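You operate a simulated robot arm through the tools that you are given. There is no shell and no other tool.

You run a simulated two-armed robot. Do the job below in one go: nothing can be reset, and whatever is moved stays where it is left.

JOB
Put the green funnel on the top of the green bench. Take the pipe stub on the top of the white table and put it away on the top of the teal bench. Pick up the orange stick with one hand, pass it to the other hand and put it on the lower shelf of the white table. Take the orange brush on the top of the long bench and put it away on the lower shelf of the yellow bench. Take the small jug from the top of the wooden ledge and leave it on the lower shelf of the black table. Any order will do. Set down upright: small jug.

Only the result counts: the job must be done as asked and must still hold three seconds after the hand-in. Knocking over, shifting, dropping, spilling or breaking anything else fails it.

ROBOT AND FRAMES
Two 7-joint arms with two-finger parallel grippers on one trunk, on a base that drives. Base frame: it is fixed to the floor where the robot stands at the start and does not move with it; the origin is under the middle of the robot, x ahead of it, y to its left, z up; the surface under the hand at the start is at about z = 82. Units: cm, rad, N and s.
The left shoulder is at the start at [6.2, 19.6, 105.4], the right one opposite. With the tool pointing down near the work surface each hand reaches from about 32 to 72 cm from the robot's upright axis, wherever it stands, measured 20 degrees to its own side. Places, roughly: green funnel (11x10x10 cm) [50, -20, 80]; lower shelf of the black table (67x25 cm) [-558, 12, 30]; lower shelf of the white table (66x24 cm) [-118, -112, 20]; lower shelf of the yellow bench [-350, -620, 20]; orange brush (9x4x6 cm) [50, -450, 80]; orange stick (3x3x23 cm) [-120, -90, 100]; pipe stub (3x3x5 cm) [-120, -80, 80]; small jug (12x7x9 cm) [-560, -370, 90]; top of the green bench [-190, 100, 80]; top of the teal bench [60, -90, 80]. Payload 1.57 kg a hand.
The tool frame of a hand sits at the grasp point between the pads (the TCP): z along the fingers, y along the line on which they close. The tips reach 3 cm beyond it. The gripper opens to 11 cm. The fingers are 2.4 cm wide and 1.2 cm thick; the gripper's body (4.8 by 11.2 cm) begins 7.8 cm behind the TCP.
Orientation is that of the tool frame in the base frame, as [roll, pitch, yaw] about the fixed x, y, z axes, in that order (R = Rz(yaw) Ry(pitch) Rx(roll)). With the fingers straight down and closing along the base's y, the tool's x points along the base's -x, its y along +y and its z along -z.

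CONTROLS
- The arms move only by the tool move_arm. It takes "left_rows", "right_rows" or both (then of equal length, played together; a hand with none holds still); each is a list that holds one entry, the list of rows, each a list of 7 numbers: the turn, a rotation vector about the tool's x, y, z in units of 45 degrees (1.0 is 45 degrees), then the shift along the tool's x, y, z in units of 500 mm (1.0 is 500 mm), then the finger opening in cm, from 0 to 11. In form: [[[rx, ry, rz, dx, dy, dz, gripper], ...]]. A call has 1 to 20 rows; each row is the pose to reach, as a shift and turn from the pose commanded when the call began, along the tool's axes at that moment. A call with a number of a shift or a turn outside -1 to 1 is refused whole. Rows are played at 5 a second. More than 5 cm and 0.15 rad between two rows, or a gripper value outside its range, and nothing of the call is played. A pose out of reach is approached as far as the arm can. The call stops where the force on the tool passes 40 N (or 10 N more than at its start, if that is more) or the arm is blocked; 0.2 s more then pass. The fingers move at their own pace (about 7.2 cm/s each) and stop on an object; they squeeze with about 32 N. The grip force told is the motor's: it shows also when the fingers shut on nothing. Time passes only in rows, and 0.2 s behind the last, so rows that repeat a pose let the fingers close. It gives the time, the measured TCP pose, the force on the tool (base axes), the opening and the grip force at its end, in the units of the frame above (readings bear some noise), with the torque about the TCP (base axes, N m) and any sound that the robot's microphone picked up.
- Cameras (640 x 400 px; columns grow to the right, rows downward): "scene" is now at [8.56, -4.15, 162.43]; the picture's right is [-0.61, -0.79, 0.00], its down [-0.70, 0.54, -0.48] and it looks along [0.38, -0.29, -0.88] (base axes); focal length 258 px, centre (320, 200). "left" rides on the left gripper at [7, -1.6, -14.1] in its tool frame; the picture's right is [0.23, 0.97, 0.00], its down [-0.85, 0.20, -0.48] and it looks along [-0.47, 0.11, 0.88] (tool axes); focal length 222 px, centre (320, 200). "right" rides on the right gripper at [7, 1.6, -14.1] in its tool frame; the picture's right is [-0.23, 0.97, 0.00], its down [-0.85, -0.20, -0.48] and it looks along [-0.47, -0.11, 0.88] (tool axes); focal length 222 px, centre (320, 200). There is no depth. A picture from a camera that has moved, and an enlarged one, comes with that camera's place and axes in the base frame and with its lens.
- snapshot(camera): a new picture of that camera. It takes no simulated time.
- lift_body(by): slides the trunk up (or, below 0, down) by that many cm; the arms and the scene camera ride with it, the base frame stays. It gives what a move gives, with no picture.
- roll_base(legs): drives the robot by 1 to 6 legs, each [ahead, left, turn to the left] in cm, cm and rad, along the robot's own axes; the way and the turn of a leg run together, so that a leg with both is an arc; at most 150 cm and 3.142 rad a leg. The arms and the cameras ride along, it lands a little off, and it stops where it bumps. It gives what a move gives.
- aim_head(pan, tilt): turns the head with the scene camera to pan (to the left, within 1.501 rad either way) and tilt (down, from -0.506 to 1.204), counted from straight ahead of the robot. It gives what a move gives.
- enlarge(camera, box): a new picture of the part [left, top, right, bottom] of that camera's present view, enlarged. It takes no simulated time.
- finish_job(): hands the job in; it is judged then, once.

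Nothing tells you exact positions but the pictures and the camera data. Unless the task says otherwise, let go and move clear before handing in.

The tools are called after "Emit:" by a JSON object that holds its "method" and its "body". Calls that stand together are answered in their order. move_arm: Moves the arms, as the interface text tells. Its arguments: {"type":"object","properties":{"left_rows":{"type":"array","items":{"type":"array","items":{"type":"array","items":{"type":"number"}}}},"right_rows":{"type":"array","items":{"type":"array","items":{"type":"array","items":{"type":"number"}}}}},"required":[]} The other tools are called the same way: lift_body (by) slides the trunk up or down; roll_base (legs) drives the base; aim_head (pan, tilt) turns the head that bears the scene camera; snapshot (camera) takes a picture; enlarge (camera, box) takes an enlarged picture of a part of a camera's view; finish_job () hands the job in.

At the start:

```text
time_s: 0.0
left_tool_pos: [53.65, -1.72, 112.69]
left_orientation: [3.14, -0.002, 3.141]
left_contact_force: [0.4, -0.9, -0.7]
left_ft_torque: [0.0, 0.01, 0.0]
left_opening: 11.01
left_gripper_force: 0.0
right_tool_pos: [34.15, -41.93, 104.05]
right_orientation: [3.14, -0.003, -3.141]
right_contact_force: [-0.2, 0.2, -0.1]
right_ft_torque: [-0.04, 0.02, 0.06]
right_opening: 11.01
right_gripper_force: 0.1
trunk travel left (down, up): [-65.0, 34.0]
robot x, y, heading: [0.22, 0.22, 0.001]
head pan, tilt: [-0.656, 1.072]
```

scene: 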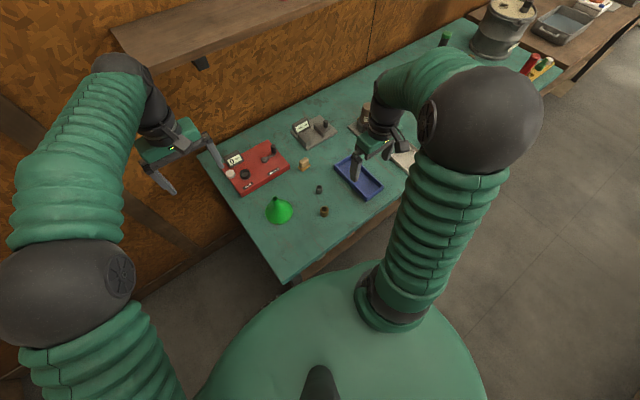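
right: 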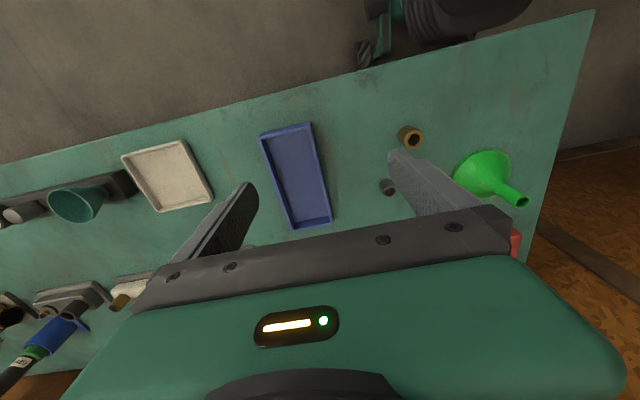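
left: 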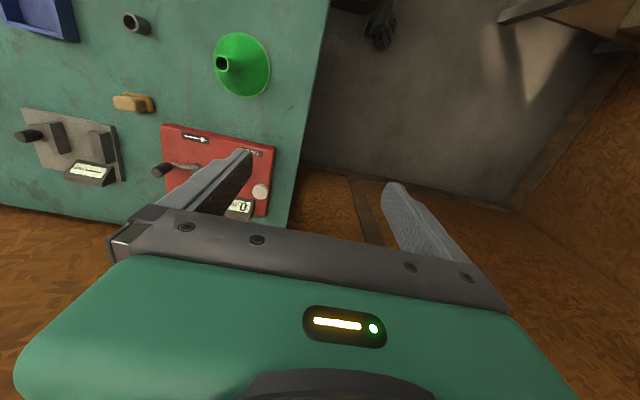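

I see the teal bench ahead with the green funnel near its left end. I will look closer at it and look around before moving.

Emit:
{"method": "enlarge", "body": {"camera": "scene", "box": [200, 120, 420, 260]}}

Emit:
{"method": "enlarge", "body": {"camera": "right", "box": [340, 80, 600, 240]}}

Emit:
{"method": "enlarge", "body": {"camera": "left", "box": [100, 0, 340, 150]}}

```text
2.86 times, centred on (310, 190) of scene
camera zoom: at [8.56, -4.15, 162.43], right [-0.61, -0.79, 0.0], down [-0.7, 0.54, -0.48], along [0.38, -0.29, -0.88], focal length 737 px, centre (349, 229)
```

zoom: 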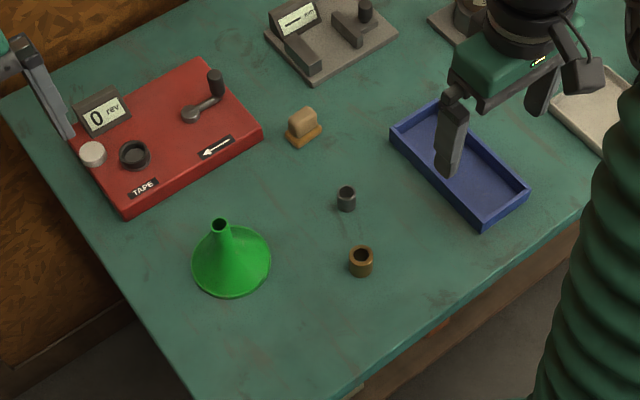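

```text
2.46 times, centred on (470, 160) of right
camera zoom: at [27.12, -40.33, 118.23], right [0.23, 0.97, 0.0], down [0.86, -0.2, 0.48], along [0.47, -0.11, -0.88], focal length 547 px, centre (-49, 298)
```

zoom: 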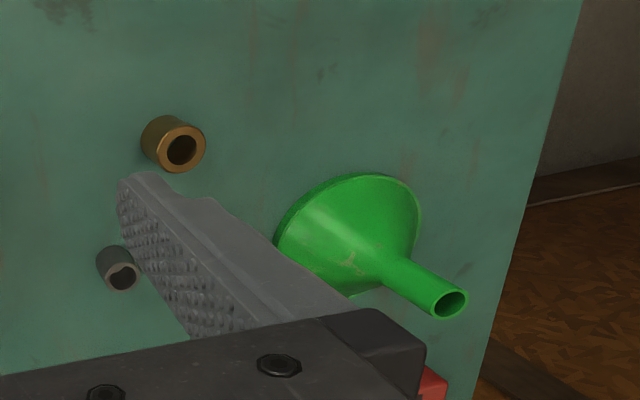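

```text
2.67 times, centred on (220, 75) of left
camera zoom: at [46.62, -3.3, 126.79], right [-0.23, 0.97, 0.0], down [0.86, 0.2, 0.48], along [0.47, 0.11, -0.88], focal length 592 px, centre (587, 533)
```

zoom: 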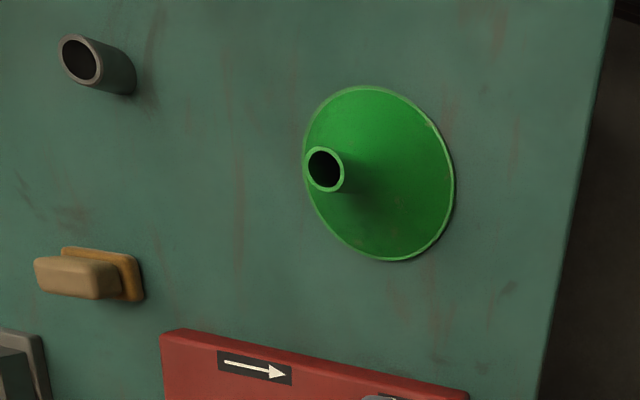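

The funnel stands mouth down, with its spout top near [48.2, -16.5, 91.4]. I'll move the left arm aside and bring the right hand above the spout.

Emit:
{"method": "move_arm", "body": {"left_rows": [[[0, 0, 0, 0.04, 0.08, -0.02, 11], [0, 0, 0, 0.08, 0.16, -0.04, 11], [0, 0, 0, 0.12, 0.24, -0.06, 11], [0, 0, 0, 0.16, 0.32, -0.08, 11], [0, 0, 0, 0.2, 0.4, -0.1, 11], [0, 0, 0, 0.24, 0.48, -0.1, 11], [0, 0, 0, 0.28, 0.54, -0.1, 11], [0, 0, 0, 0.28, 0.54, -0.1, 11]]], "right_rows": [[[0, 0, 0, 0, 0, 0, 9], [0, 0, 0, 0, 0, 0, 8], [0, 0, 0, -0.04, 0.08, 0, 8], [0, 0, 0, -0.09, 0.16, 0, 8], [0, 0, 0, -0.14, 0.24, 0, 8], [0, 0, 0, -0.19, 0.32, 0, 8], [0, 0, 0, -0.24, 0.41, 0, 8], [0, 0, 0, -0.281, 0.509, 0, 8]]]}}

Emit:
{"method": "snapshot", "body": {"camera": "right"}}

Emit:
{"method": "snapshot", "body": {"camera": "scene"}}

```text
refused: row 7 steps farther than a row can; nothing moved
```

```text
taken
camera right: at [27.12, -40.33, 118.23], right [0.23, 0.97, 0.0], down [0.86, -0.2, 0.48], along [0.47, -0.11, -0.88], focal length 222 px, centre (320, 200)
```

right: 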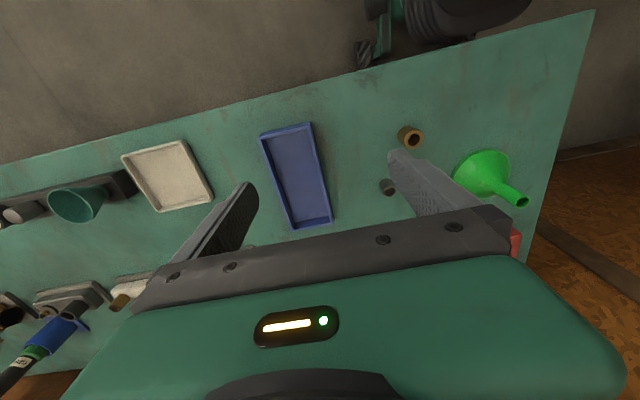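

```text
taken
camera scene: at [8.56, -4.15, 162.43], right [-0.61, -0.79, 0.0], down [-0.7, 0.54, -0.48], along [0.38, -0.29, -0.88], focal length 258 px, centre (320, 200)
```

scene: 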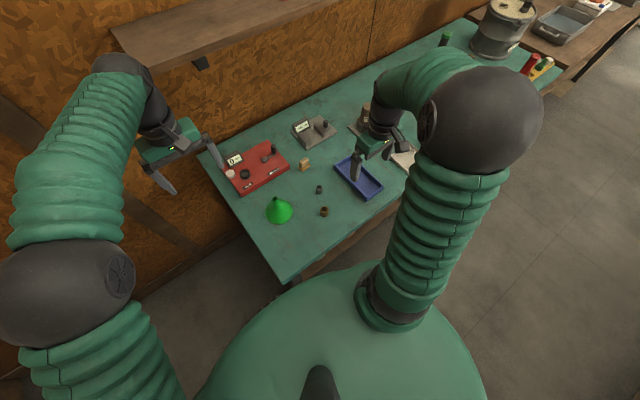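

One row of that call stepped too far, so nothing moved. I'll resend the same move with evenly spaced steps.

Emit:
{"method": "move_arm", "body": {"left_rows": [[[0, 0, 0, 0.04, 0.08, -0.02, 11], [0, 0, 0, 0.08, 0.16, -0.04, 11], [0, 0, 0, 0.12, 0.24, -0.06, 11], [0, 0, 0, 0.16, 0.32, -0.08, 11], [0, 0, 0, 0.2, 0.4, -0.1, 11], [0, 0, 0, 0.24, 0.48, -0.1, 11], [0, 0, 0, 0.28, 0.54, -0.1, 11], [0, 0, 0, 0.28, 0.54, -0.1, 11]]], "right_rows": [[[0, 0, 0, 0, 0, 0, 8], [0, 0, 0, -0.04, 0.072, 0, 8], [0, 0, 0, -0.08, 0.145, 0, 8], [0, 0, 0, -0.12, 0.218, 0, 8], [0, 0, 0, -0.16, 0.29, 0, 8], [0, 0, 0, -0.2, 0.363, 0, 8], [0, 0, 0, -0.24, 0.436, 0, 8], [0, 0, 0, -0.281, 0.509, 0, 8]]]}}

Emit:
{"method": "snapshot", "body": {"camera": "right"}}

Emit:
{"method": "snapshot", "body": {"camera": "scene"}}

```text
time_s: 1.8
left_tool_pos: [39.7, 25.81, 117.54]
left_orientation: [-3.14, -0.001, 3.141]
left_contact_force: [-0.3, -0.2, -0.6]
left_ft_torque: [-0.02, 0.01, 0.01]
left_opening: 11.01
left_gripper_force: 0.0
right_tool_pos: [48.17, -16.15, 103.88]
right_orientation: [-3.141, -0.002, 3.141]
right_contact_force: [0.3, 0.3, 0.1]
right_ft_torque: [-0.01, -0.03, -0.01]
right_opening: 8.01
right_gripper_force: 0.1
trunk travel left (down, up): [-65.0, 34.0]
robot x, y, heading: [0.23, -0.16, -0.004]
head pan, tilt: [-0.656, 1.072]
```

```text
taken
camera right: at [41.29, -14.49, 118.04], right [0.23, 0.97, 0.0], down [0.86, -0.2, 0.48], along [0.46, -0.11, -0.88], focal length 222 px, centre (320, 200)
```

right: 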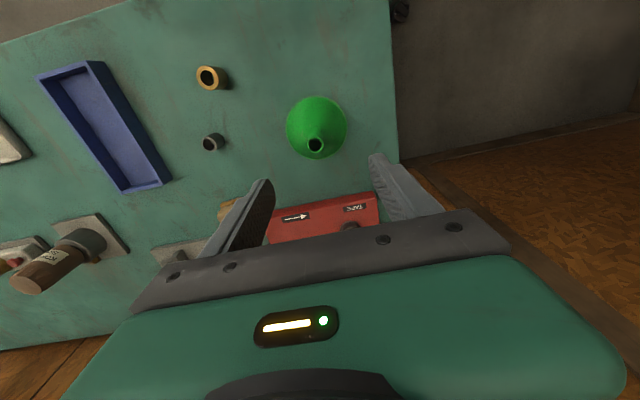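

```text
taken
camera scene: at [8.71, -3.7, 162.43], right [-0.61, -0.79, 0.0], down [-0.7, 0.53, -0.48], along [0.38, -0.29, -0.88], focal length 258 px, centre (320, 200)
```

scene: 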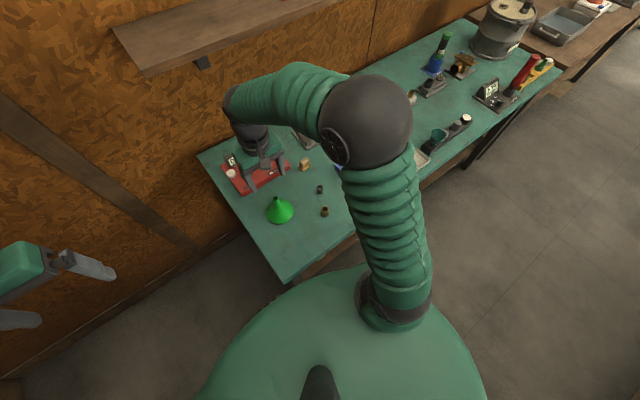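

The right hand is straight above the spout. I'll descend to about z = 89.5 and close on the spout.

Emit:
{"method": "move_arm", "body": {"right_rows": [[[0, 0, 0, 0.006, -0.006, 0.06, 8], [0, 0, 0, 0.006, -0.006, 0.12, 8], [0, 0, 0, 0.006, -0.006, 0.18, 8], [0, 0, 0, 0.006, -0.006, 0.24, 8], [0, 0, 0, 0.006, -0.006, 0.288, 8], [0, 0, 0, 0.006, -0.006, 0.288, 6], [0, 0, 0, 0.006, -0.006, 0.288, 4], [0, 0, 0, 0.006, -0.006, 0.288, 3], [0, 0, 0, 0.006, -0.006, 0.288, 0.5], [0, 0, 0, 0.006, -0.006, 0.288, 0.5], [0, 0, 0, 0.006, -0.006, 0.288, 0.5]]]}}

Emit:
{"method": "snapshot", "body": {"camera": "right"}}

```text
time_s: 4.2
left_tool_pos: [39.22, 25.75, 117.66]
left_orientation: [-3.14, 0.0, -3.141]
left_contact_force: [0.3, 0.7, -1.0]
left_ft_torque: [0.0, 0.0, 0.01]
left_opening: 10.99
left_gripper_force: 0.1
right_tool_pos: [47.63, -16.82, 89.83]
right_orientation: [-3.139, 0.004, 3.141]
right_contact_force: [2.0, -2.5, 30.9]
right_ft_torque: [-0.13, -0.03, -0.15]
right_opening: 3.03
right_gripper_force: 32.0
trunk travel left (down, up): [-65.0, 34.0]
robot x, y, heading: [-0.0, 0.09, 0.005]
head pan, tilt: [-0.656, 1.072]
```

```text
taken
camera right: at [40.56, -15.1, 103.93], right [0.23, 0.97, 0.0], down [0.85, -0.2, 0.48], along [0.47, -0.11, -0.88], focal length 222 px, centre (320, 200)
```

right: 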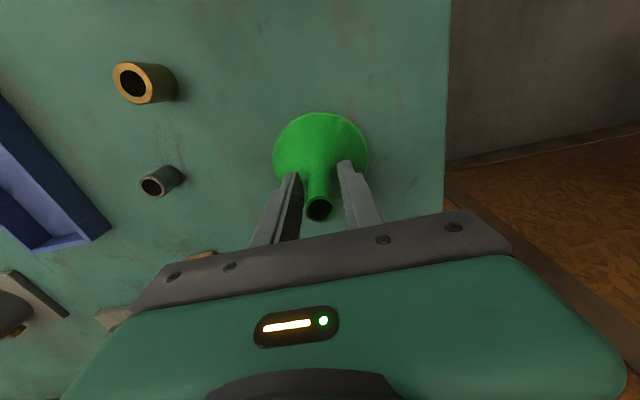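

The fingertips are wedged on the cone, where the force reads 31 N upward. I'll open, rise 1.3 cm and close on the spout alone.

Emit:
{"method": "move_arm", "body": {"right_rows": [[[0, 0, 0, 0, 0, 0, 5], [0, 0, 0, 0, 0, -0.014, 5], [0, 0, 0, 0, 0, -0.026, 5], [0, 0, 0, 0, 0, -0.026, 4], [0, 0, 0, 0, 0, -0.026, 3], [0, 0, 0, 0, 0, -0.026, 0.5], [0, 0, 0, 0, 0, -0.026, 0.5], [0, 0, 0, 0, 0, -0.026, 0.5]]]}}

Emit:
{"method": "snapshot", "body": {"camera": "right"}}

```text
time_s: 6.0
left_tool_pos: [39.59, 25.71, 117.58]
left_orientation: [-3.139, 0.002, -3.142]
left_contact_force: [0.3, 0.2, -0.1]
left_ft_torque: [-0.04, 0.0, -0.03]
left_opening: 11.01
left_gripper_force: 0.0
right_tool_pos: [47.68, -16.58, 90.84]
right_orientation: [-3.141, 0.001, -3.141]
right_contact_force: [1.0, 0.2, -1.0]
right_ft_torque: [-0.09, -0.01, -0.02]
right_opening: 1.77
right_gripper_force: 31.9
trunk travel left (down, up): [-65.0, 34.0]
robot x, y, heading: [0.13, 0.33, 0.0]
head pan, tilt: [-0.656, 1.072]
```

```text
taken
camera right: at [40.68, -14.93, 105.13], right [0.23, 0.97, 0.0], down [0.85, -0.2, 0.48], along [0.47, -0.11, -0.88], focal length 222 px, centre (320, 200)
```

right: 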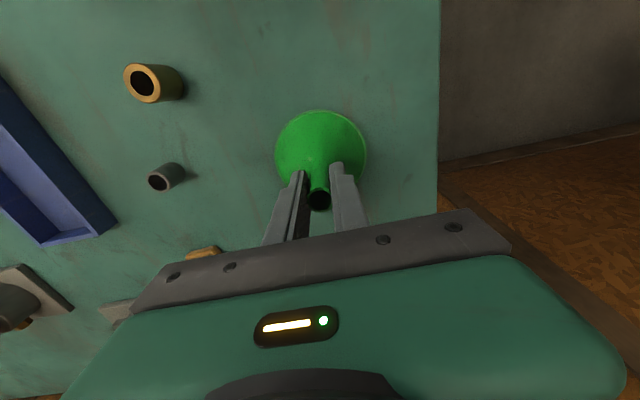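

The spout is held at a 1.8 cm opening with no side load. I'll lift it, draw it toward the body, and then look around with the head.

Emit:
{"method": "move_arm", "body": {"right_rows": [[[0, 0, 0, 0, 0, -0.04, 0.5], [0, 0, 0, 0, 0, -0.1, 0.5], [0, 0, 0, 0, 0, -0.18, 0.5], [0, 0, 0, 0, 0, -0.26, 0.5], [0, 0, 0, 0, 0, -0.34, 0.5], [0, 0, 0, 0.06, -0.04, -0.4, 0.5], [0, 0, 0, 0.12, -0.08, -0.44, 0.5], [0, 0, 0, 0.18, -0.12, -0.48, 0.5], [0, 0, 0, 0.22, -0.16, -0.5, 0.5]]]}}

Emit:
{"method": "snapshot", "body": {"camera": "right"}}

Emit:
{"method": "aim_head", "body": {"pan": 1.5, "tilt": 0.4}}

Emit:
{"method": "snapshot", "body": {"camera": "scene"}}

Emit:
{"method": "aim_head", "body": {"pan": -1.5, "tilt": 0.4}}

Emit:
{"method": "snapshot", "body": {"camera": "scene"}}

Emit:
{"method": "aim_head", "body": {"pan": -0.7, "tilt": 0.6}}

Emit:
{"method": "snapshot", "body": {"camera": "scene"}}

```text
time_s: 8.0
left_tool_pos: [39.37, 25.55, 117.59]
left_orientation: [3.141, 0.001, 3.142]
left_contact_force: [0.0, -0.4, 0.0]
left_ft_torque: [0.01, -0.02, -0.01]
left_opening: 10.99
left_gripper_force: 0.0
right_tool_pos: [36.67, -24.77, 116.02]
right_orientation: [3.141, 0.001, 3.141]
right_contact_force: [0.5, 0.2, -0.3]
right_ft_torque: [-0.01, 0.01, -0.01]
right_opening: 1.75
right_gripper_force: 31.9
trunk travel left (down, up): [-65.0, 34.0]
robot x, y, heading: [-0.16, -0.2, -0.0]
head pan, tilt: [-0.656, 1.072]
```

```text
taken
camera right: at [29.64, -23.2, 130.29], right [0.23, 0.97, 0.0], down [0.85, -0.2, 0.48], along [0.47, -0.11, -0.88], focal length 222 px, centre (320, 200)
```

right: 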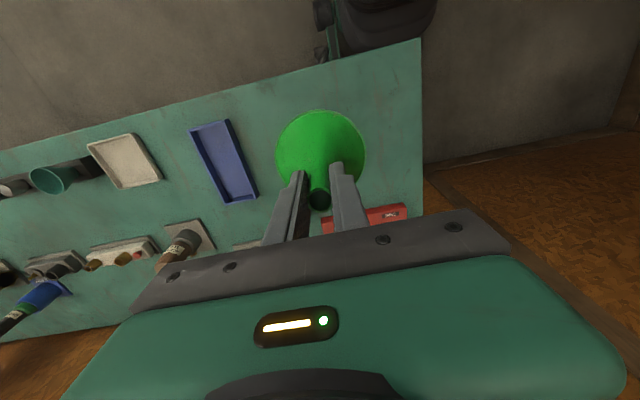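

```text
time_s: 10.0
left_tool_pos: [39.52, 25.59, 117.6]
left_orientation: [-3.14, 0.001, -3.141]
left_contact_force: [0.1, -0.4, 0.2]
left_ft_torque: [-0.01, 0.0, 0.02]
left_opening: 10.97
left_gripper_force: 0.1
right_tool_pos: [36.78, -24.75, 116.03]
right_orientation: [-3.142, -0.001, 3.14]
right_contact_force: [-0.4, 0.4, -0.6]
right_ft_torque: [0.01, 0.02, 0.03]
right_opening: 1.75
right_gripper_force: 32.0
trunk travel left (down, up): [-65.0, 34.0]
robot x, y, heading: [-0.27, 0.12, -0.002]
head pan, tilt: [1.499, 0.4]
```

```text
taken
camera scene: at [3.98, 9.31, 167.95], right [1.0, -0.07, 0.0], down [-0.03, -0.39, -0.92], along [0.07, 0.92, -0.39], focal length 258 px, centre (320, 200)
```

scene: 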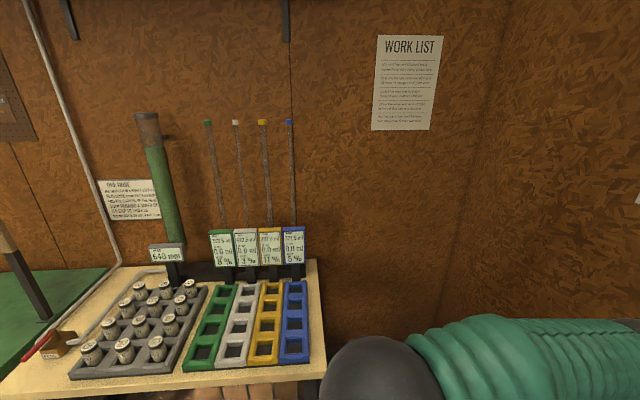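

```text
time_s: 12.6
left_tool_pos: [39.45, 25.56, 117.59]
left_orientation: [3.141, 0.001, -3.141]
left_contact_force: [-0.7, -0.1, -0.4]
left_ft_torque: [-0.02, -0.01, -0.03]
left_opening: 11.0
left_gripper_force: 0.1
right_tool_pos: [36.83, -24.78, 116.03]
right_orientation: [3.141, -0.002, 3.141]
right_contact_force: [1.1, 0.7, -0.7]
right_ft_torque: [-0.02, 0.03, 0.04]
right_opening: 1.76
right_gripper_force: 32.0
trunk travel left (down, up): [-65.0, 34.0]
robot x, y, heading: [0.33, 0.07, -0.002]
head pan, tilt: [-1.499, 0.4]
```

```text
taken
camera scene: at [3.97, -9.19, 167.96], right [-1.0, -0.07, 0.0], down [-0.03, 0.39, -0.92], along [0.07, -0.92, -0.39], focal length 258 px, centre (320, 200)
```

scene: 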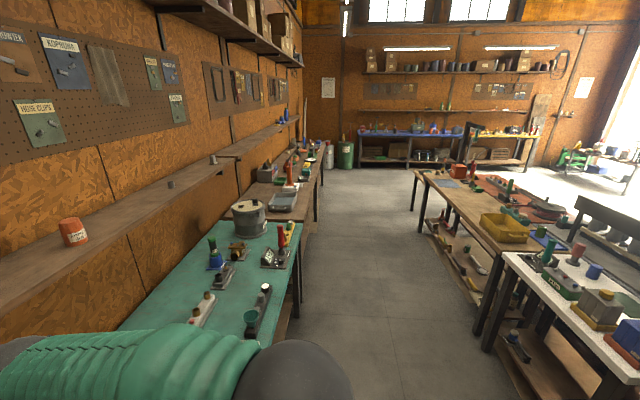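

```text
time_s: 13.8
left_tool_pos: [39.58, 25.61, 117.47]
left_orientation: [-3.141, 0.0, 3.141]
left_contact_force: [0.0, -0.8, -0.4]
left_ft_torque: [-0.02, 0.02, 0.0]
left_opening: 11.01
left_gripper_force: 0.0
right_tool_pos: [36.78, -24.79, 116.08]
right_orientation: [-3.141, 0.0, 3.14]
right_contact_force: [-0.2, 0.0, -1.2]
right_ft_torque: [-0.01, 0.0, 0.0]
right_opening: 1.77
right_gripper_force: 31.4
trunk travel left (down, up): [-65.0, 34.0]
robot x, y, heading: [0.01, 0.07, -0.002]
head pan, tilt: [-0.7, 0.6]
```

```text
taken
camera scene: at [10.06, -5.64, 166.13], right [-0.64, -0.76, 0.0], down [-0.43, 0.36, -0.82], along [0.63, -0.53, -0.57], focal length 258 px, centre (320, 200)
```

scene: 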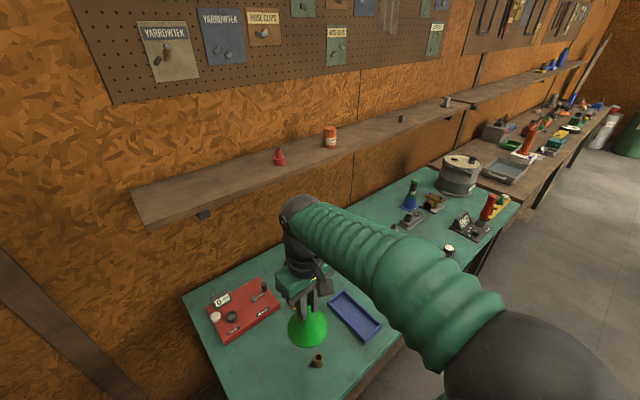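

The funnel is held and I'm facing the teal bench, with a vial bench to my left at about y = 63 and beyond. I'll turn left on the spot to see what is behind me.

Emit:
{"method": "roll_base", "body": {"legs": [[0, 0, 1.57]]}}

Emit:
{"method": "aim_head", "body": {"pan": 1.2, "tilt": 0.5}}

Emit:
{"method": "snapshot", "body": {"camera": "scene"}}

Emit:
{"method": "aim_head", "body": {"pan": 0.5, "tilt": 0.6}}

Emit:
{"method": "snapshot", "body": {"camera": "scene"}}

```text
time_s: 18.0
left_tool_pos: [-26.07, 39.7, 117.43]
left_orientation: [-3.135, 0.001, -1.583]
left_contact_force: [-0.4, -0.1, -0.5]
left_ft_torque: [0.04, 0.0, 0.01]
left_opening: 11.0
left_gripper_force: 0.1
right_tool_pos: [24.35, 36.46, 116.26]
right_orientation: [-3.134, 0.0, -1.58]
right_contact_force: [0.4, -0.2, -0.2]
right_ft_torque: [0.0, -0.02, -0.01]
right_opening: 1.75
right_gripper_force: 31.9
trunk travel left (down, up): [-65.0, 34.0]
robot x, y, heading: [-0.49, 0.04, 1.561]
head pan, tilt: [-0.7, 0.6]
```

```text
time_s: 19.8
left_tool_pos: [-24.26, 39.8, 117.79]
left_orientation: [3.134, 0.001, -1.583]
left_contact_force: [0.4, 0.2, -0.8]
left_ft_torque: [0.01, 0.05, 0.01]
left_opening: 11.01
left_gripper_force: 0.0
right_tool_pos: [25.96, 36.4, 116.05]
right_orientation: [3.133, -0.001, -1.582]
right_contact_force: [0.7, 0.1, -0.4]
right_ft_torque: [0.03, 0.01, -0.04]
right_opening: 1.78
right_gripper_force: 32.1
trunk travel left (down, up): [-65.0, 34.0]
robot x, y, heading: [0.28, 0.1, 1.561]
head pan, tilt: [1.201, 0.499]
```

```text
taken
camera scene: at [-7.82, 6.66, 167.07], right [0.37, 0.93, 0.0], down [0.44, -0.18, -0.88], along [-0.82, 0.33, -0.48], focal length 258 px, centre (320, 200)
```

scene: 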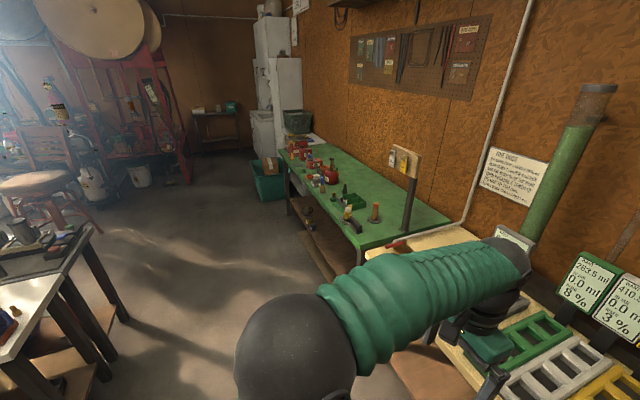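

```text
time_s: 20.9
left_tool_pos: [-24.81, 39.72, 117.63]
left_orientation: [3.138, 0.0, -1.582]
left_contact_force: [-0.7, -0.5, 0.0]
left_ft_torque: [0.0, 0.0, 0.02]
left_opening: 11.01
left_gripper_force: 0.1
right_tool_pos: [25.56, 36.55, 115.9]
right_orientation: [3.139, 0.001, -1.582]
right_contact_force: [-0.4, -0.5, -0.5]
right_ft_torque: [0.03, -0.01, 0.01]
right_opening: 1.78
right_gripper_force: 32.1
trunk travel left (down, up): [-65.0, 34.0]
robot x, y, heading: [0.03, -0.05, 1.556]
head pan, tilt: [0.499, 0.6]
```

```text
taken
camera scene: at [-4.07, 11.08, 166.13], right [0.88, 0.47, 0.0], down [0.26, -0.5, -0.82], along [-0.39, 0.73, -0.57], focal length 258 px, centre (320, 200)
```

scene: 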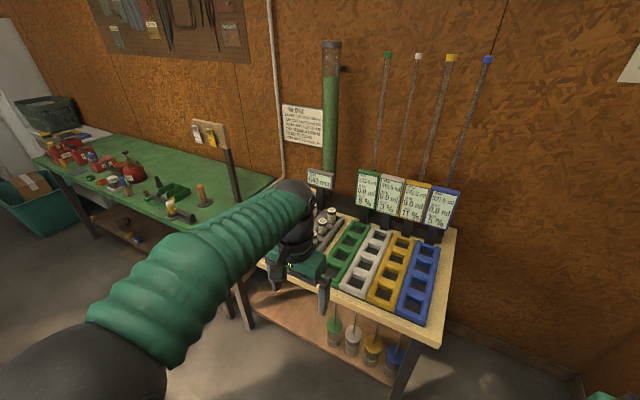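

Green bench runs along the wall at y ≥ 70 to my left, and the white table's edge lies at about y = -75. I'll drive sideways along the aisle toward the green bench.

Emit:
{"method": "roll_base", "body": {"legs": [[0, 145, 0]]}}

Emit:
{"method": "aim_head", "body": {"pan": 0.3, "tilt": 0.7}}

Emit:
{"method": "snapshot", "body": {"camera": "scene"}}

Emit:
{"method": "snapshot", "body": {"camera": "right"}}

Emit:
{"method": "aim_head", "body": {"pan": 1.5, "tilt": 0.5}}

Emit:
{"method": "snapshot", "body": {"camera": "scene"}}

```text
time_s: 28.1
left_tool_pos: [-168.91, 40.82, 117.63]
left_orientation: [3.137, -0.001, -1.573]
left_contact_force: [-0.5, -1.0, -0.4]
left_ft_torque: [-0.01, 0.0, 0.01]
left_opening: 11.0
left_gripper_force: 0.1
right_tool_pos: [-118.52, 37.76, 115.92]
right_orientation: [3.135, 0.001, -1.573]
right_contact_force: [0.8, 1.3, -1.6]
right_ft_torque: [0.03, 0.01, -0.02]
right_opening: 1.75
right_gripper_force: 31.9
trunk travel left (down, up): [-65.0, 34.0]
robot x, y, heading: [-144.19, 1.41, 1.571]
head pan, tilt: [0.499, 0.6]
```

```text
time_s: 28.8
left_tool_pos: [-169.08, 40.63, 117.78]
left_orientation: [3.137, 0.0, -1.575]
left_contact_force: [1.2, -0.2, -0.5]
left_ft_torque: [0.0, 0.0, -0.02]
left_opening: 10.99
left_gripper_force: 0.0
right_tool_pos: [-118.88, 37.81, 116.02]
right_orientation: [3.14, 0.002, -1.576]
right_contact_force: [0.2, -0.3, -0.4]
right_ft_torque: [-0.02, -0.03, 0.03]
right_opening: 1.74
right_gripper_force: 32.1
trunk travel left (down, up): [-65.0, 34.0]
robot x, y, heading: [-144.16, 1.01, 1.568]
head pan, tilt: [0.3, 0.7]
```

```text
taken
camera scene: at [-146.5, 12.52, 165.26], right [0.96, 0.29, 0.0], down [0.19, -0.62, -0.76], along [-0.22, 0.73, -0.64], focal length 258 px, centre (320, 200)
```

scene: 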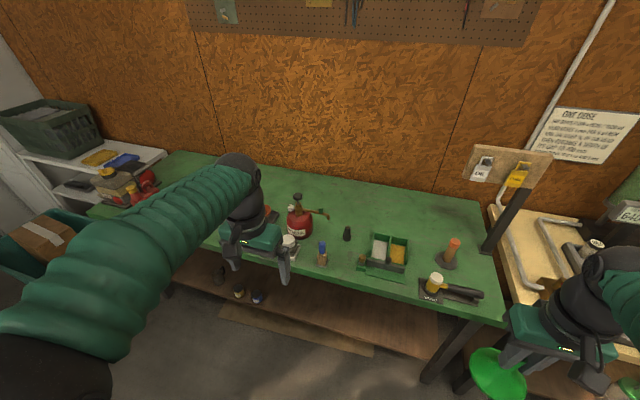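

```text
taken
camera right: at [-120.38, 30.79, 130.16], right [-0.97, 0.23, 0.0], down [0.2, 0.85, 0.48], along [0.11, 0.47, -0.88], focal length 222 px, centre (320, 200)
```

right: 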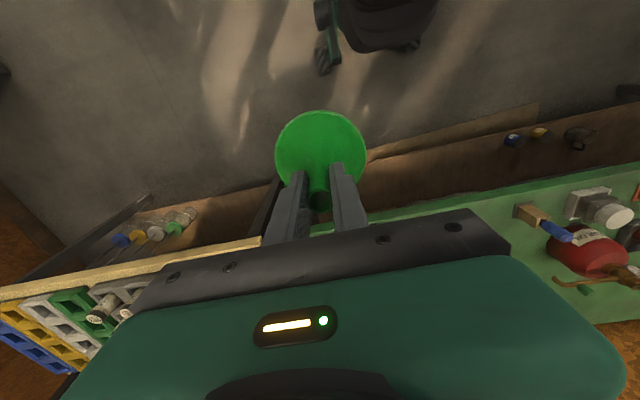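

```text
time_s: 30.2
left_tool_pos: [-169.14, 40.76, 117.71]
left_orientation: [3.138, 0.0, -1.574]
left_contact_force: [-0.4, 0.8, 1.4]
left_ft_torque: [-0.01, 0.0, -0.02]
left_opening: 11.0
left_gripper_force: 0.0
right_tool_pos: [-118.72, 37.74, 116.12]
right_orientation: [3.138, 0.0, -1.574]
right_contact_force: [-0.8, 0.4, -0.3]
right_ft_torque: [0.03, -0.03, 0.03]
right_opening: 1.78
right_gripper_force: 31.7
trunk travel left (down, up): [-65.0, 34.0]
robot x, y, heading: [-144.17, 1.2, 1.567]
head pan, tilt: [1.499, 0.499]
```

```text
taken
camera scene: at [-153.14, 5.09, 167.04], right [0.08, 1.0, 0.0], down [0.48, -0.04, -0.88], along [-0.88, 0.07, -0.48], focal length 258 px, centre (320, 200)
```

scene: 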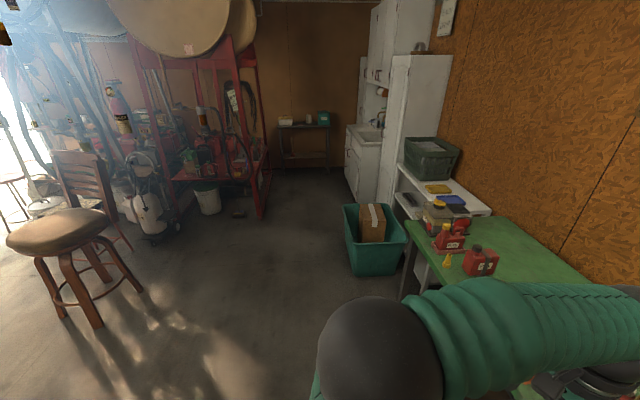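

The green bench's free patch is behind the green box, around [-147, 103]. I'll drive up to the bench so the right hand can reach it from above.

Emit:
{"method": "roll_base", "body": {"legs": [[0, 18, 0], [38, 0, 0]]}}

Emit:
{"method": "aim_head", "body": {"pan": -0.2, "tilt": 0.8}}

Emit:
{"method": "snapshot", "body": {"camera": "scene"}}

Emit:
{"method": "snapshot", "body": {"camera": "right"}}

Emit:
{"method": "snapshot", "body": {"camera": "left"}}

```text
time_s: 33.8
left_tool_pos: [-187.08, 79.47, 117.81]
left_orientation: [3.139, 0.004, -1.577]
left_contact_force: [-0.4, 0.3, 0.5]
left_ft_torque: [0.02, 0.0, -0.02]
left_opening: 11.02
left_gripper_force: 0.0
right_tool_pos: [-136.66, 76.39, 116.03]
right_orientation: [3.14, 0.002, -1.576]
right_contact_force: [0.3, -0.2, -0.3]
right_ft_torque: [-0.01, -0.02, 0.0]
right_opening: 1.76
right_gripper_force: 32.1
trunk travel left (down, up): [-65.0, 34.0]
robot x, y, heading: [-161.95, 39.96, 1.563]
head pan, tilt: [1.499, 0.499]
```

```text
time_s: 35.5
left_tool_pos: [-186.78, 79.59, 117.6]
left_orientation: [3.139, 0.0, -1.576]
left_contact_force: [-0.1, 0.4, 0.8]
left_ft_torque: [0.01, 0.0, 0.02]
left_opening: 11.01
left_gripper_force: 0.0
right_tool_pos: [-136.38, 76.41, 116.11]
right_orientation: [3.138, -0.001, -1.576]
right_contact_force: [0.0, 0.9, 1.0]
right_ft_torque: [0.03, -0.02, -0.04]
right_opening: 1.78
right_gripper_force: 32.1
trunk travel left (down, up): [-65.0, 34.0]
robot x, y, heading: [-161.95, 40.2, 1.56]
head pan, tilt: [-0.201, 0.799]
```

```text
taken
camera scene: at [-160.17, 51.09, 164.44], right [0.98, -0.2, 0.0], down [-0.15, -0.7, -0.7], along [0.14, 0.68, -0.72], focal length 258 px, centre (320, 200)
```

scene: 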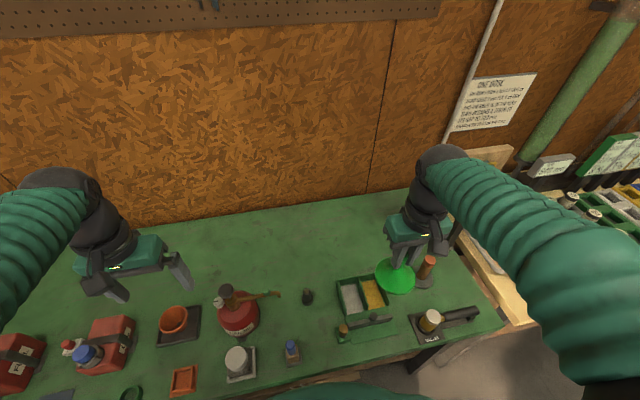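

```text
taken
camera right: at [-138.12, 69.56, 130.17], right [-0.97, 0.23, 0.0], down [0.21, 0.85, 0.48], along [0.11, 0.47, -0.88], focal length 222 px, centre (320, 200)
```

right: 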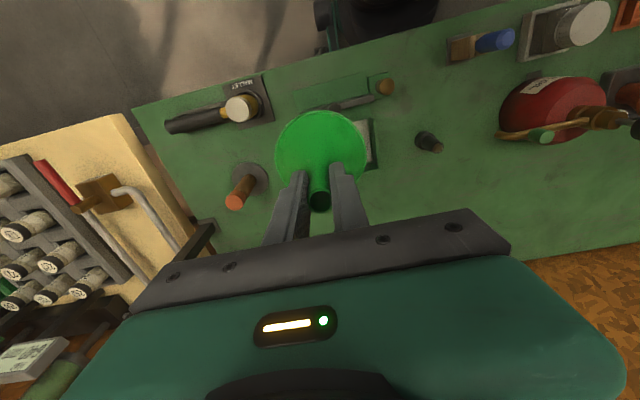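

```text
taken
camera left: at [-185.26, 72.62, 131.76], right [-0.98, -0.22, 0.0], down [-0.19, 0.86, 0.48], along [-0.11, 0.47, -0.88], focal length 222 px, centre (320, 200)
```

left: 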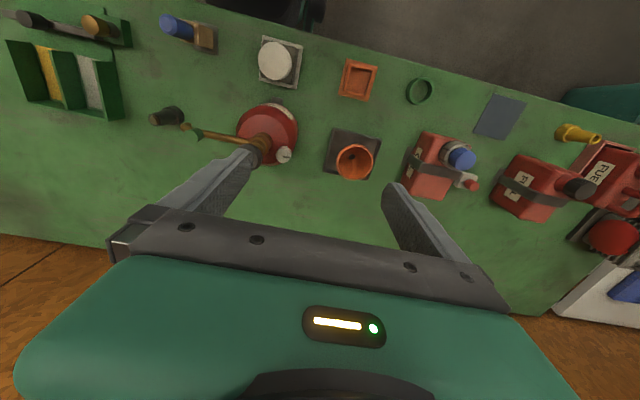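

The patch behind the green box is clear. I'll carry the funnel over it and come down to just above the top.

Emit:
{"method": "move_arm", "body": {"right_rows": [[[0, 0, 0, -0.08, 0.026, 0, 0.5], [0, 0, 0, -0.16, 0.052, 0, 0.5], [0, 0, 0, -0.24, 0.078, 0, 0.5], [0, 0, 0, -0.32, 0.104, 0, 0.5], [0, 0, 0, -0.4, 0.13, 0, 0.5], [0, 0, 0, -0.47, 0.156, 0, 0.5], [0, 0, 0, -0.532, 0.172, 0, 0.5], [0, 0, 0, -0.532, 0.172, 0.08, 0.5], [0, 0, 0, -0.532, 0.172, 0.16, 0.5], [0, 0, 0, -0.532, 0.172, 0.24, 0.5], [0, 0, 0, -0.532, 0.172, 0.32, 0.5], [0, 0, 0, -0.532, 0.172, 0.42, 0.5]]]}}

Emit:
{"method": "snapshot", "body": {"camera": "scene"}}

Emit:
{"method": "snapshot", "body": {"camera": "right"}}

```text
time_s: 38.1
left_tool_pos: [-186.87, 79.72, 117.64]
left_orientation: [3.14, -0.002, -1.576]
left_contact_force: [-0.1, -0.3, -0.9]
left_ft_torque: [-0.01, 0.01, 0.02]
left_opening: 11.03
left_gripper_force: 0.1
right_tool_pos: [-144.84, 103.43, 94.81]
right_orientation: [3.138, 0.0, -1.576]
right_contact_force: [-0.7, 0.7, -0.6]
right_ft_torque: [-0.01, 0.0, 0.05]
right_opening: 1.75
right_gripper_force: 31.9
trunk travel left (down, up): [-65.0, 34.0]
robot x, y, heading: [-161.97, 40.01, 1.562]
head pan, tilt: [-0.201, 0.799]
```

```text
taken
camera scene: at [-160.18, 51.44, 164.42], right [0.98, -0.21, 0.0], down [-0.15, -0.7, -0.69], along [0.14, 0.68, -0.72], focal length 258 px, centre (320, 200)
```

scene: 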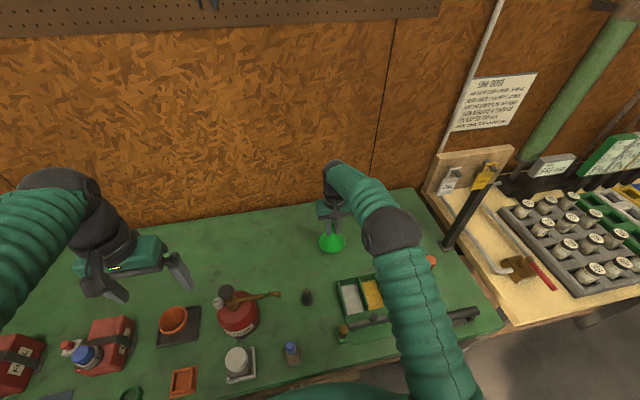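

```text
taken
camera right: at [-146.53, 96.42, 108.96], right [-0.97, 0.23, 0.0], down [0.21, 0.85, 0.48], along [0.11, 0.47, -0.88], focal length 222 px, centre (320, 200)
```

right: 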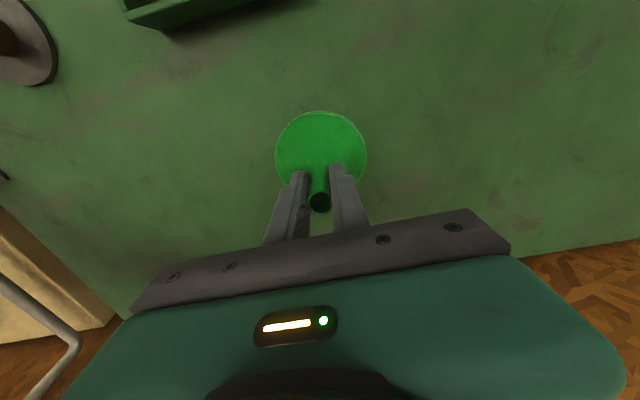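

The funnel hangs over a clear spot, about 4 cm above the top. I'll lower it slowly.

Emit:
{"method": "move_arm", "body": {"right_rows": [[[0, 0, 0, 0, 0, 0.02, 0.5], [0, 0, 0, 0, 0, 0.04, 0.5], [0, 0, 0, 0, 0, 0.055, 0.5], [0, 0, 0, 0, 0, 0.065, 0.5], [0, 0, 0, 0, 0, 0.07, 0.5], [0, 0, 0, 0, 0, 0.07, 0.5]]]}}

Emit:
{"method": "snapshot", "body": {"camera": "right"}}

```text
time_s: 39.5
left_tool_pos: [-186.91, 79.55, 117.63]
left_orientation: [3.138, 0.002, -1.577]
left_contact_force: [0.0, -0.8, -0.3]
left_ft_torque: [0.0, -0.04, -0.02]
left_opening: 10.99
left_gripper_force: 0.0
right_tool_pos: [-145.04, 103.16, 91.53]
right_orientation: [3.138, 0.0, -1.576]
right_contact_force: [-0.4, 0.1, -0.4]
right_ft_torque: [0.06, 0.06, 0.02]
right_opening: 1.74
right_gripper_force: 31.7
trunk travel left (down, up): [-65.0, 34.0]
robot x, y, heading: [-161.94, 40.25, 1.563]
head pan, tilt: [-0.201, 0.799]
```

```text
taken
camera right: at [-146.66, 96.21, 105.73], right [-0.97, 0.23, 0.0], down [0.21, 0.85, 0.48], along [0.11, 0.47, -0.88], focal length 222 px, centre (320, 200)
```

right: 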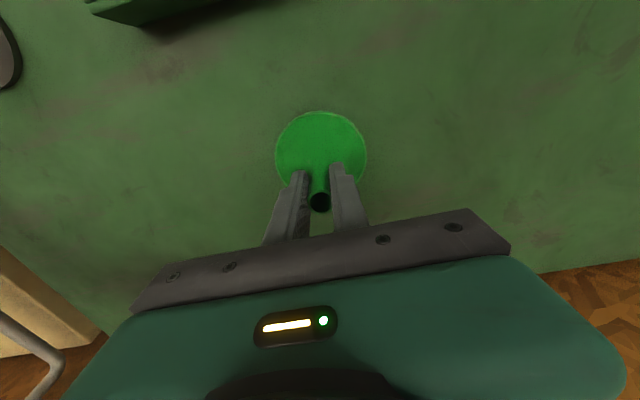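

Emit:
{"method": "move_arm", "body": {"right_rows": [[[0, 0, 0, 0, 0, 0.005, 0.5], [0, 0, 0, 0, 0, 0.01, 0.5], [0, 0, 0, 0, 0, 0.015, 0.5], [0, 0, 0, 0, 0, 0.018, 0.5], [0, 0, 0, 0, 0, 0.018, 0.5]]]}}

```text
time_s: 40.7
left_tool_pos: [-186.97, 79.42, 117.7]
left_orientation: [3.141, 0.002, -1.576]
left_contact_force: [-0.4, -0.8, 0.3]
left_ft_torque: [-0.01, -0.03, -0.01]
left_opening: 11.0
left_gripper_force: 0.0
right_tool_pos: [-145.16, 103.19, 90.97]
right_orientation: [3.141, 0.007, -1.575]
right_contact_force: [1.7, 4.0, 20.7]
right_ft_torque: [-0.47, -0.14, 0.0]
right_opening: 1.75
right_gripper_force: 32.2
trunk travel left (down, up): [-65.0, 34.0]
robot x, y, heading: [-161.82, 40.09, 1.561]
head pan, tilt: [-0.201, 0.799]
```

The 20 N upward force shows the funnel is resting on the bench. I'll ease off, open, and rise clear.

Emit:
{"method": "move_arm", "body": {"right_rows": [[[0, 0, 0, 0, 0, -0.006, 0.5], [0, 0, 0, 0, 0, -0.006, 3], [0, 0, 0, 0, 0, -0.006, 6], [0, 0, 0, 0, 0, -0.006, 6], [0, 0, 0, 0, 0, -0.05, 6], [0, 0, 0, 0, 0, -0.12, 6], [0, 0, 0, 0, 0, -0.2, 6], [0, 0, 0, 0, 0, -0.3, 6], [0, 0, 0, 0, 0, -0.4, 6], [0, 0, 0, 0, 0, -0.5, 6]]]}}

Emit:
{"method": "snapshot", "body": {"camera": "right"}}

Emit:
{"method": "snapshot", "body": {"camera": "scene"}}

```text
time_s: 42.9
left_tool_pos: [-186.83, 79.68, 117.63]
left_orientation: [3.137, 0.0, -1.576]
left_contact_force: [0.2, -0.1, 0.0]
left_ft_torque: [0.02, 0.0, -0.03]
left_opening: 11.01
left_gripper_force: 0.1
right_tool_pos: [-144.95, 103.24, 115.81]
right_orientation: [-3.141, -0.002, -1.576]
right_contact_force: [0.0, -0.2, -0.3]
right_ft_torque: [-0.02, -0.01, -0.01]
right_opening: 6.01
right_gripper_force: 0.0
trunk travel left (down, up): [-65.0, 34.0]
robot x, y, heading: [-162.58, 39.67, 1.563]
head pan, tilt: [-0.201, 0.799]
```

```text
taken
camera right: at [-146.6, 96.33, 129.9], right [-0.97, 0.23, 0.0], down [0.21, 0.86, 0.48], along [0.11, 0.46, -0.88], focal length 222 px, centre (320, 200)
```

right: 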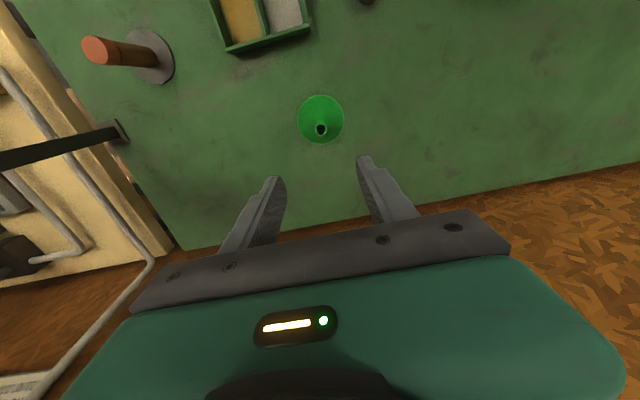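

```text
taken
camera scene: at [-160.23, 51.36, 164.42], right [0.98, -0.21, 0.0], down [-0.15, -0.7, -0.7], along [0.14, 0.68, -0.72], focal length 258 px, centre (320, 200)
```

scene: 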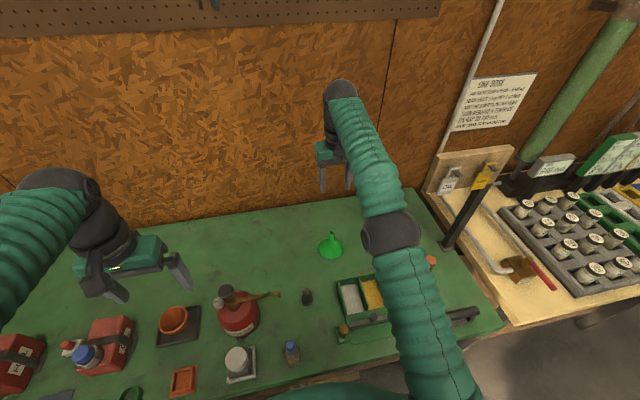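

The funnel stands on the green bench. Next I pull the right hand back, back off and turn round toward the white table.

Emit:
{"method": "move_arm", "body": {"right_rows": [[[0, 0, 0, 0.08, -0.026, 0, 8], [0, 0, 0, 0.16, -0.052, 0, 8], [0, 0, 0, 0.24, -0.078, 0, 8], [0, 0, 0, 0.32, -0.104, 0, 8], [0, 0, 0, 0.4, -0.13, 0, 8], [0, 0, 0, 0.47, -0.156, 0, 8], [0, 0, 0, 0.532, -0.172, 0, 8]]]}}

Emit:
{"method": "roll_base", "body": {"legs": [[-40, -20, 0], [0, 0, 3.141]]}}

Emit:
{"method": "aim_head", "body": {"pan": 0.0, "tilt": 0.5}}

Emit:
{"method": "snapshot", "body": {"camera": "scene"}}

Emit:
{"method": "aim_head", "body": {"pan": 0.3, "tilt": 0.9}}

Emit:
{"method": "snapshot", "body": {"camera": "scene"}}

```text
time_s: 44.5
left_tool_pos: [-186.93, 79.38, 117.6]
left_orientation: [3.138, 0.001, -1.575]
left_contact_force: [-0.4, -0.3, 0.4]
left_ft_torque: [0.03, 0.01, 0.03]
left_opening: 11.01
left_gripper_force: 0.1
right_tool_pos: [-136.31, 76.28, 115.71]
right_orientation: [3.138, 0.002, -1.577]
right_contact_force: [0.9, 0.0, 0.1]
right_ft_torque: [0.02, 0.01, -0.01]
right_opening: 8.02
right_gripper_force: 0.0
trunk travel left (down, up): [-65.0, 34.0]
robot x, y, heading: [-161.88, 39.91, 1.564]
head pan, tilt: [-0.201, 0.799]
```

```text
time_s: 54.6
left_tool_pos: [-116.13, -39.05, 117.67]
left_orientation: [3.138, 0.0, 1.599]
left_contact_force: [-0.6, 0.4, 0.2]
left_ft_torque: [-0.01, 0.0, -0.06]
left_opening: 10.99
left_gripper_force: 0.0
right_tool_pos: [-166.72, -37.71, 115.64]
right_orientation: [3.139, -0.001, 1.6]
right_contact_force: [-0.2, 0.0, 0.1]
right_ft_torque: [-0.01, -0.01, 0.01]
right_opening: 8.0
right_gripper_force: 0.0
trunk travel left (down, up): [-65.0, 34.0]
robot x, y, heading: [-142.43, -0.35, -1.541]
head pan, tilt: [-0.201, 0.799]
```

```text
time_s: 55.4
left_tool_pos: [-116.19, -39.0, 117.73]
left_orientation: [3.14, 0.0, 1.599]
left_contact_force: [1.4, 0.0, -0.1]
left_ft_torque: [-0.01, 0.0, 0.0]
left_opening: 11.01
left_gripper_force: 0.1
right_tool_pos: [-166.7, -37.89, 115.7]
right_orientation: [3.137, 0.0, 1.599]
right_contact_force: [0.9, 0.4, 0.2]
right_ft_torque: [0.02, -0.01, 0.02]
right_opening: 7.98
right_gripper_force: 0.0
trunk travel left (down, up): [-65.0, 34.0]
robot x, y, heading: [-142.35, -0.51, -1.541]
head pan, tilt: [0.0, 0.499]
```

```text
taken
camera scene: at [-142.02, -12.57, 167.03], right [-1.0, -0.03, 0.0], down [-0.01, 0.48, -0.88], along [0.02, -0.88, -0.48], focal length 258 px, centre (320, 200)
```

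scene: 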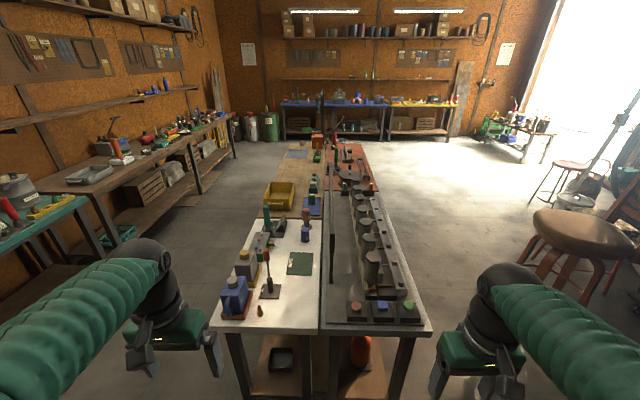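

```text
time_s: 56.3
left_tool_pos: [-116.13, -39.16, 117.63]
left_orientation: [3.139, 0.001, 1.599]
left_contact_force: [0.1, -0.3, 0.0]
left_ft_torque: [-0.03, 0.01, 0.02]
left_opening: 10.99
left_gripper_force: 0.0
right_tool_pos: [-166.79, -37.7, 115.63]
right_orientation: [3.138, 0.0, 1.601]
right_contact_force: [0.3, 0.5, -0.6]
right_ft_torque: [-0.01, -0.01, 0.02]
right_opening: 7.99
right_gripper_force: 0.1
trunk travel left (down, up): [-65.0, 34.0]
robot x, y, heading: [-142.38, -0.32, -1.545]
head pan, tilt: [0.3, 0.901]
```

```text
taken
camera scene: at [-139.84, -10.62, 163.65], right [-0.95, -0.32, 0.0], down [-0.25, 0.74, -0.62], along [0.2, -0.59, -0.78], focal length 258 px, centre (320, 200)
```

scene: 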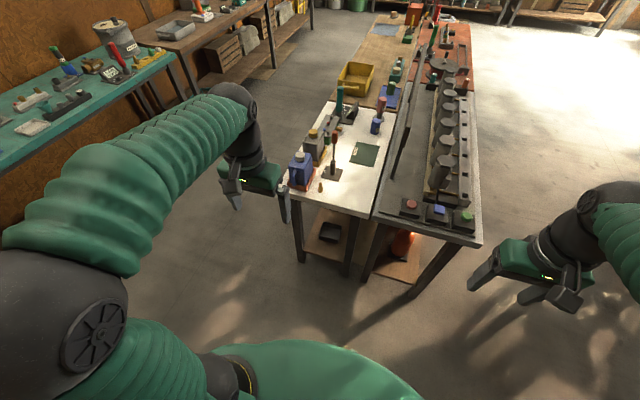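

The white table is the small white-topped one at the near-left end of the island, with its long side along y. I'll zoom in on what stands on it.

Emit:
{"method": "enlarge", "body": {"camera": "scene", "box": [270, 70, 410, 200]}}

Emit:
{"method": "enlarge", "body": {"camera": "scene", "box": [270, 170, 430, 290]}}

Emit:
{"method": "snapshot", "body": {"camera": "left"}}

```text
3.08 times, centred on (340, 135) of scene
camera zoom: at [-139.84, -10.62, 163.65], right [-0.95, -0.32, 0.0], down [-0.25, 0.74, -0.62], along [0.2, -0.59, -0.78], focal length 793 px, centre (258, 400)
```

zoom: 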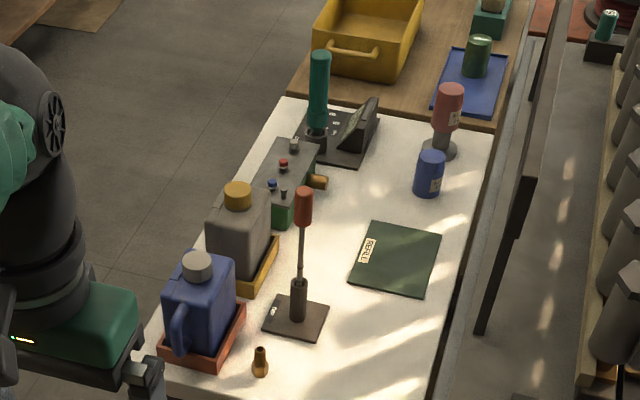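

```text
3.33 times, centred on (350, 230) of scene
camera zoom: at [-139.84, -10.62, 163.65], right [-0.95, -0.32, 0.0], down [-0.25, 0.74, -0.62], along [0.2, -0.59, -0.78], focal length 859 px, centre (220, 100)
```

zoom: 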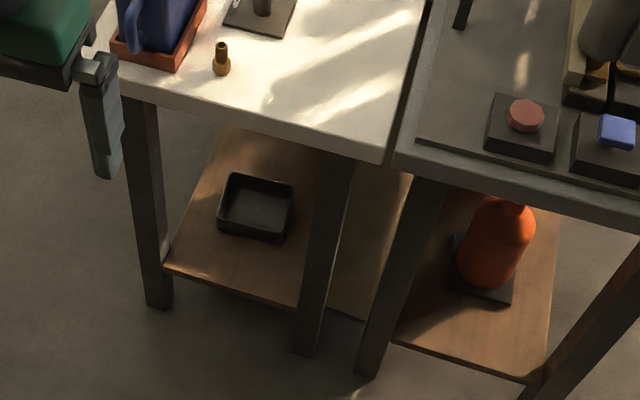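

```text
taken
camera left: at [-118.08, -32.04, 131.76], right [0.97, 0.25, 0.0], down [0.22, -0.85, 0.48], along [0.12, -0.46, -0.88], focal length 222 px, centre (320, 200)
```

left: 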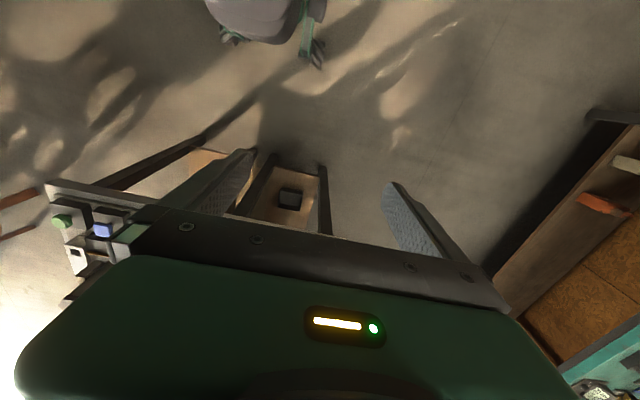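

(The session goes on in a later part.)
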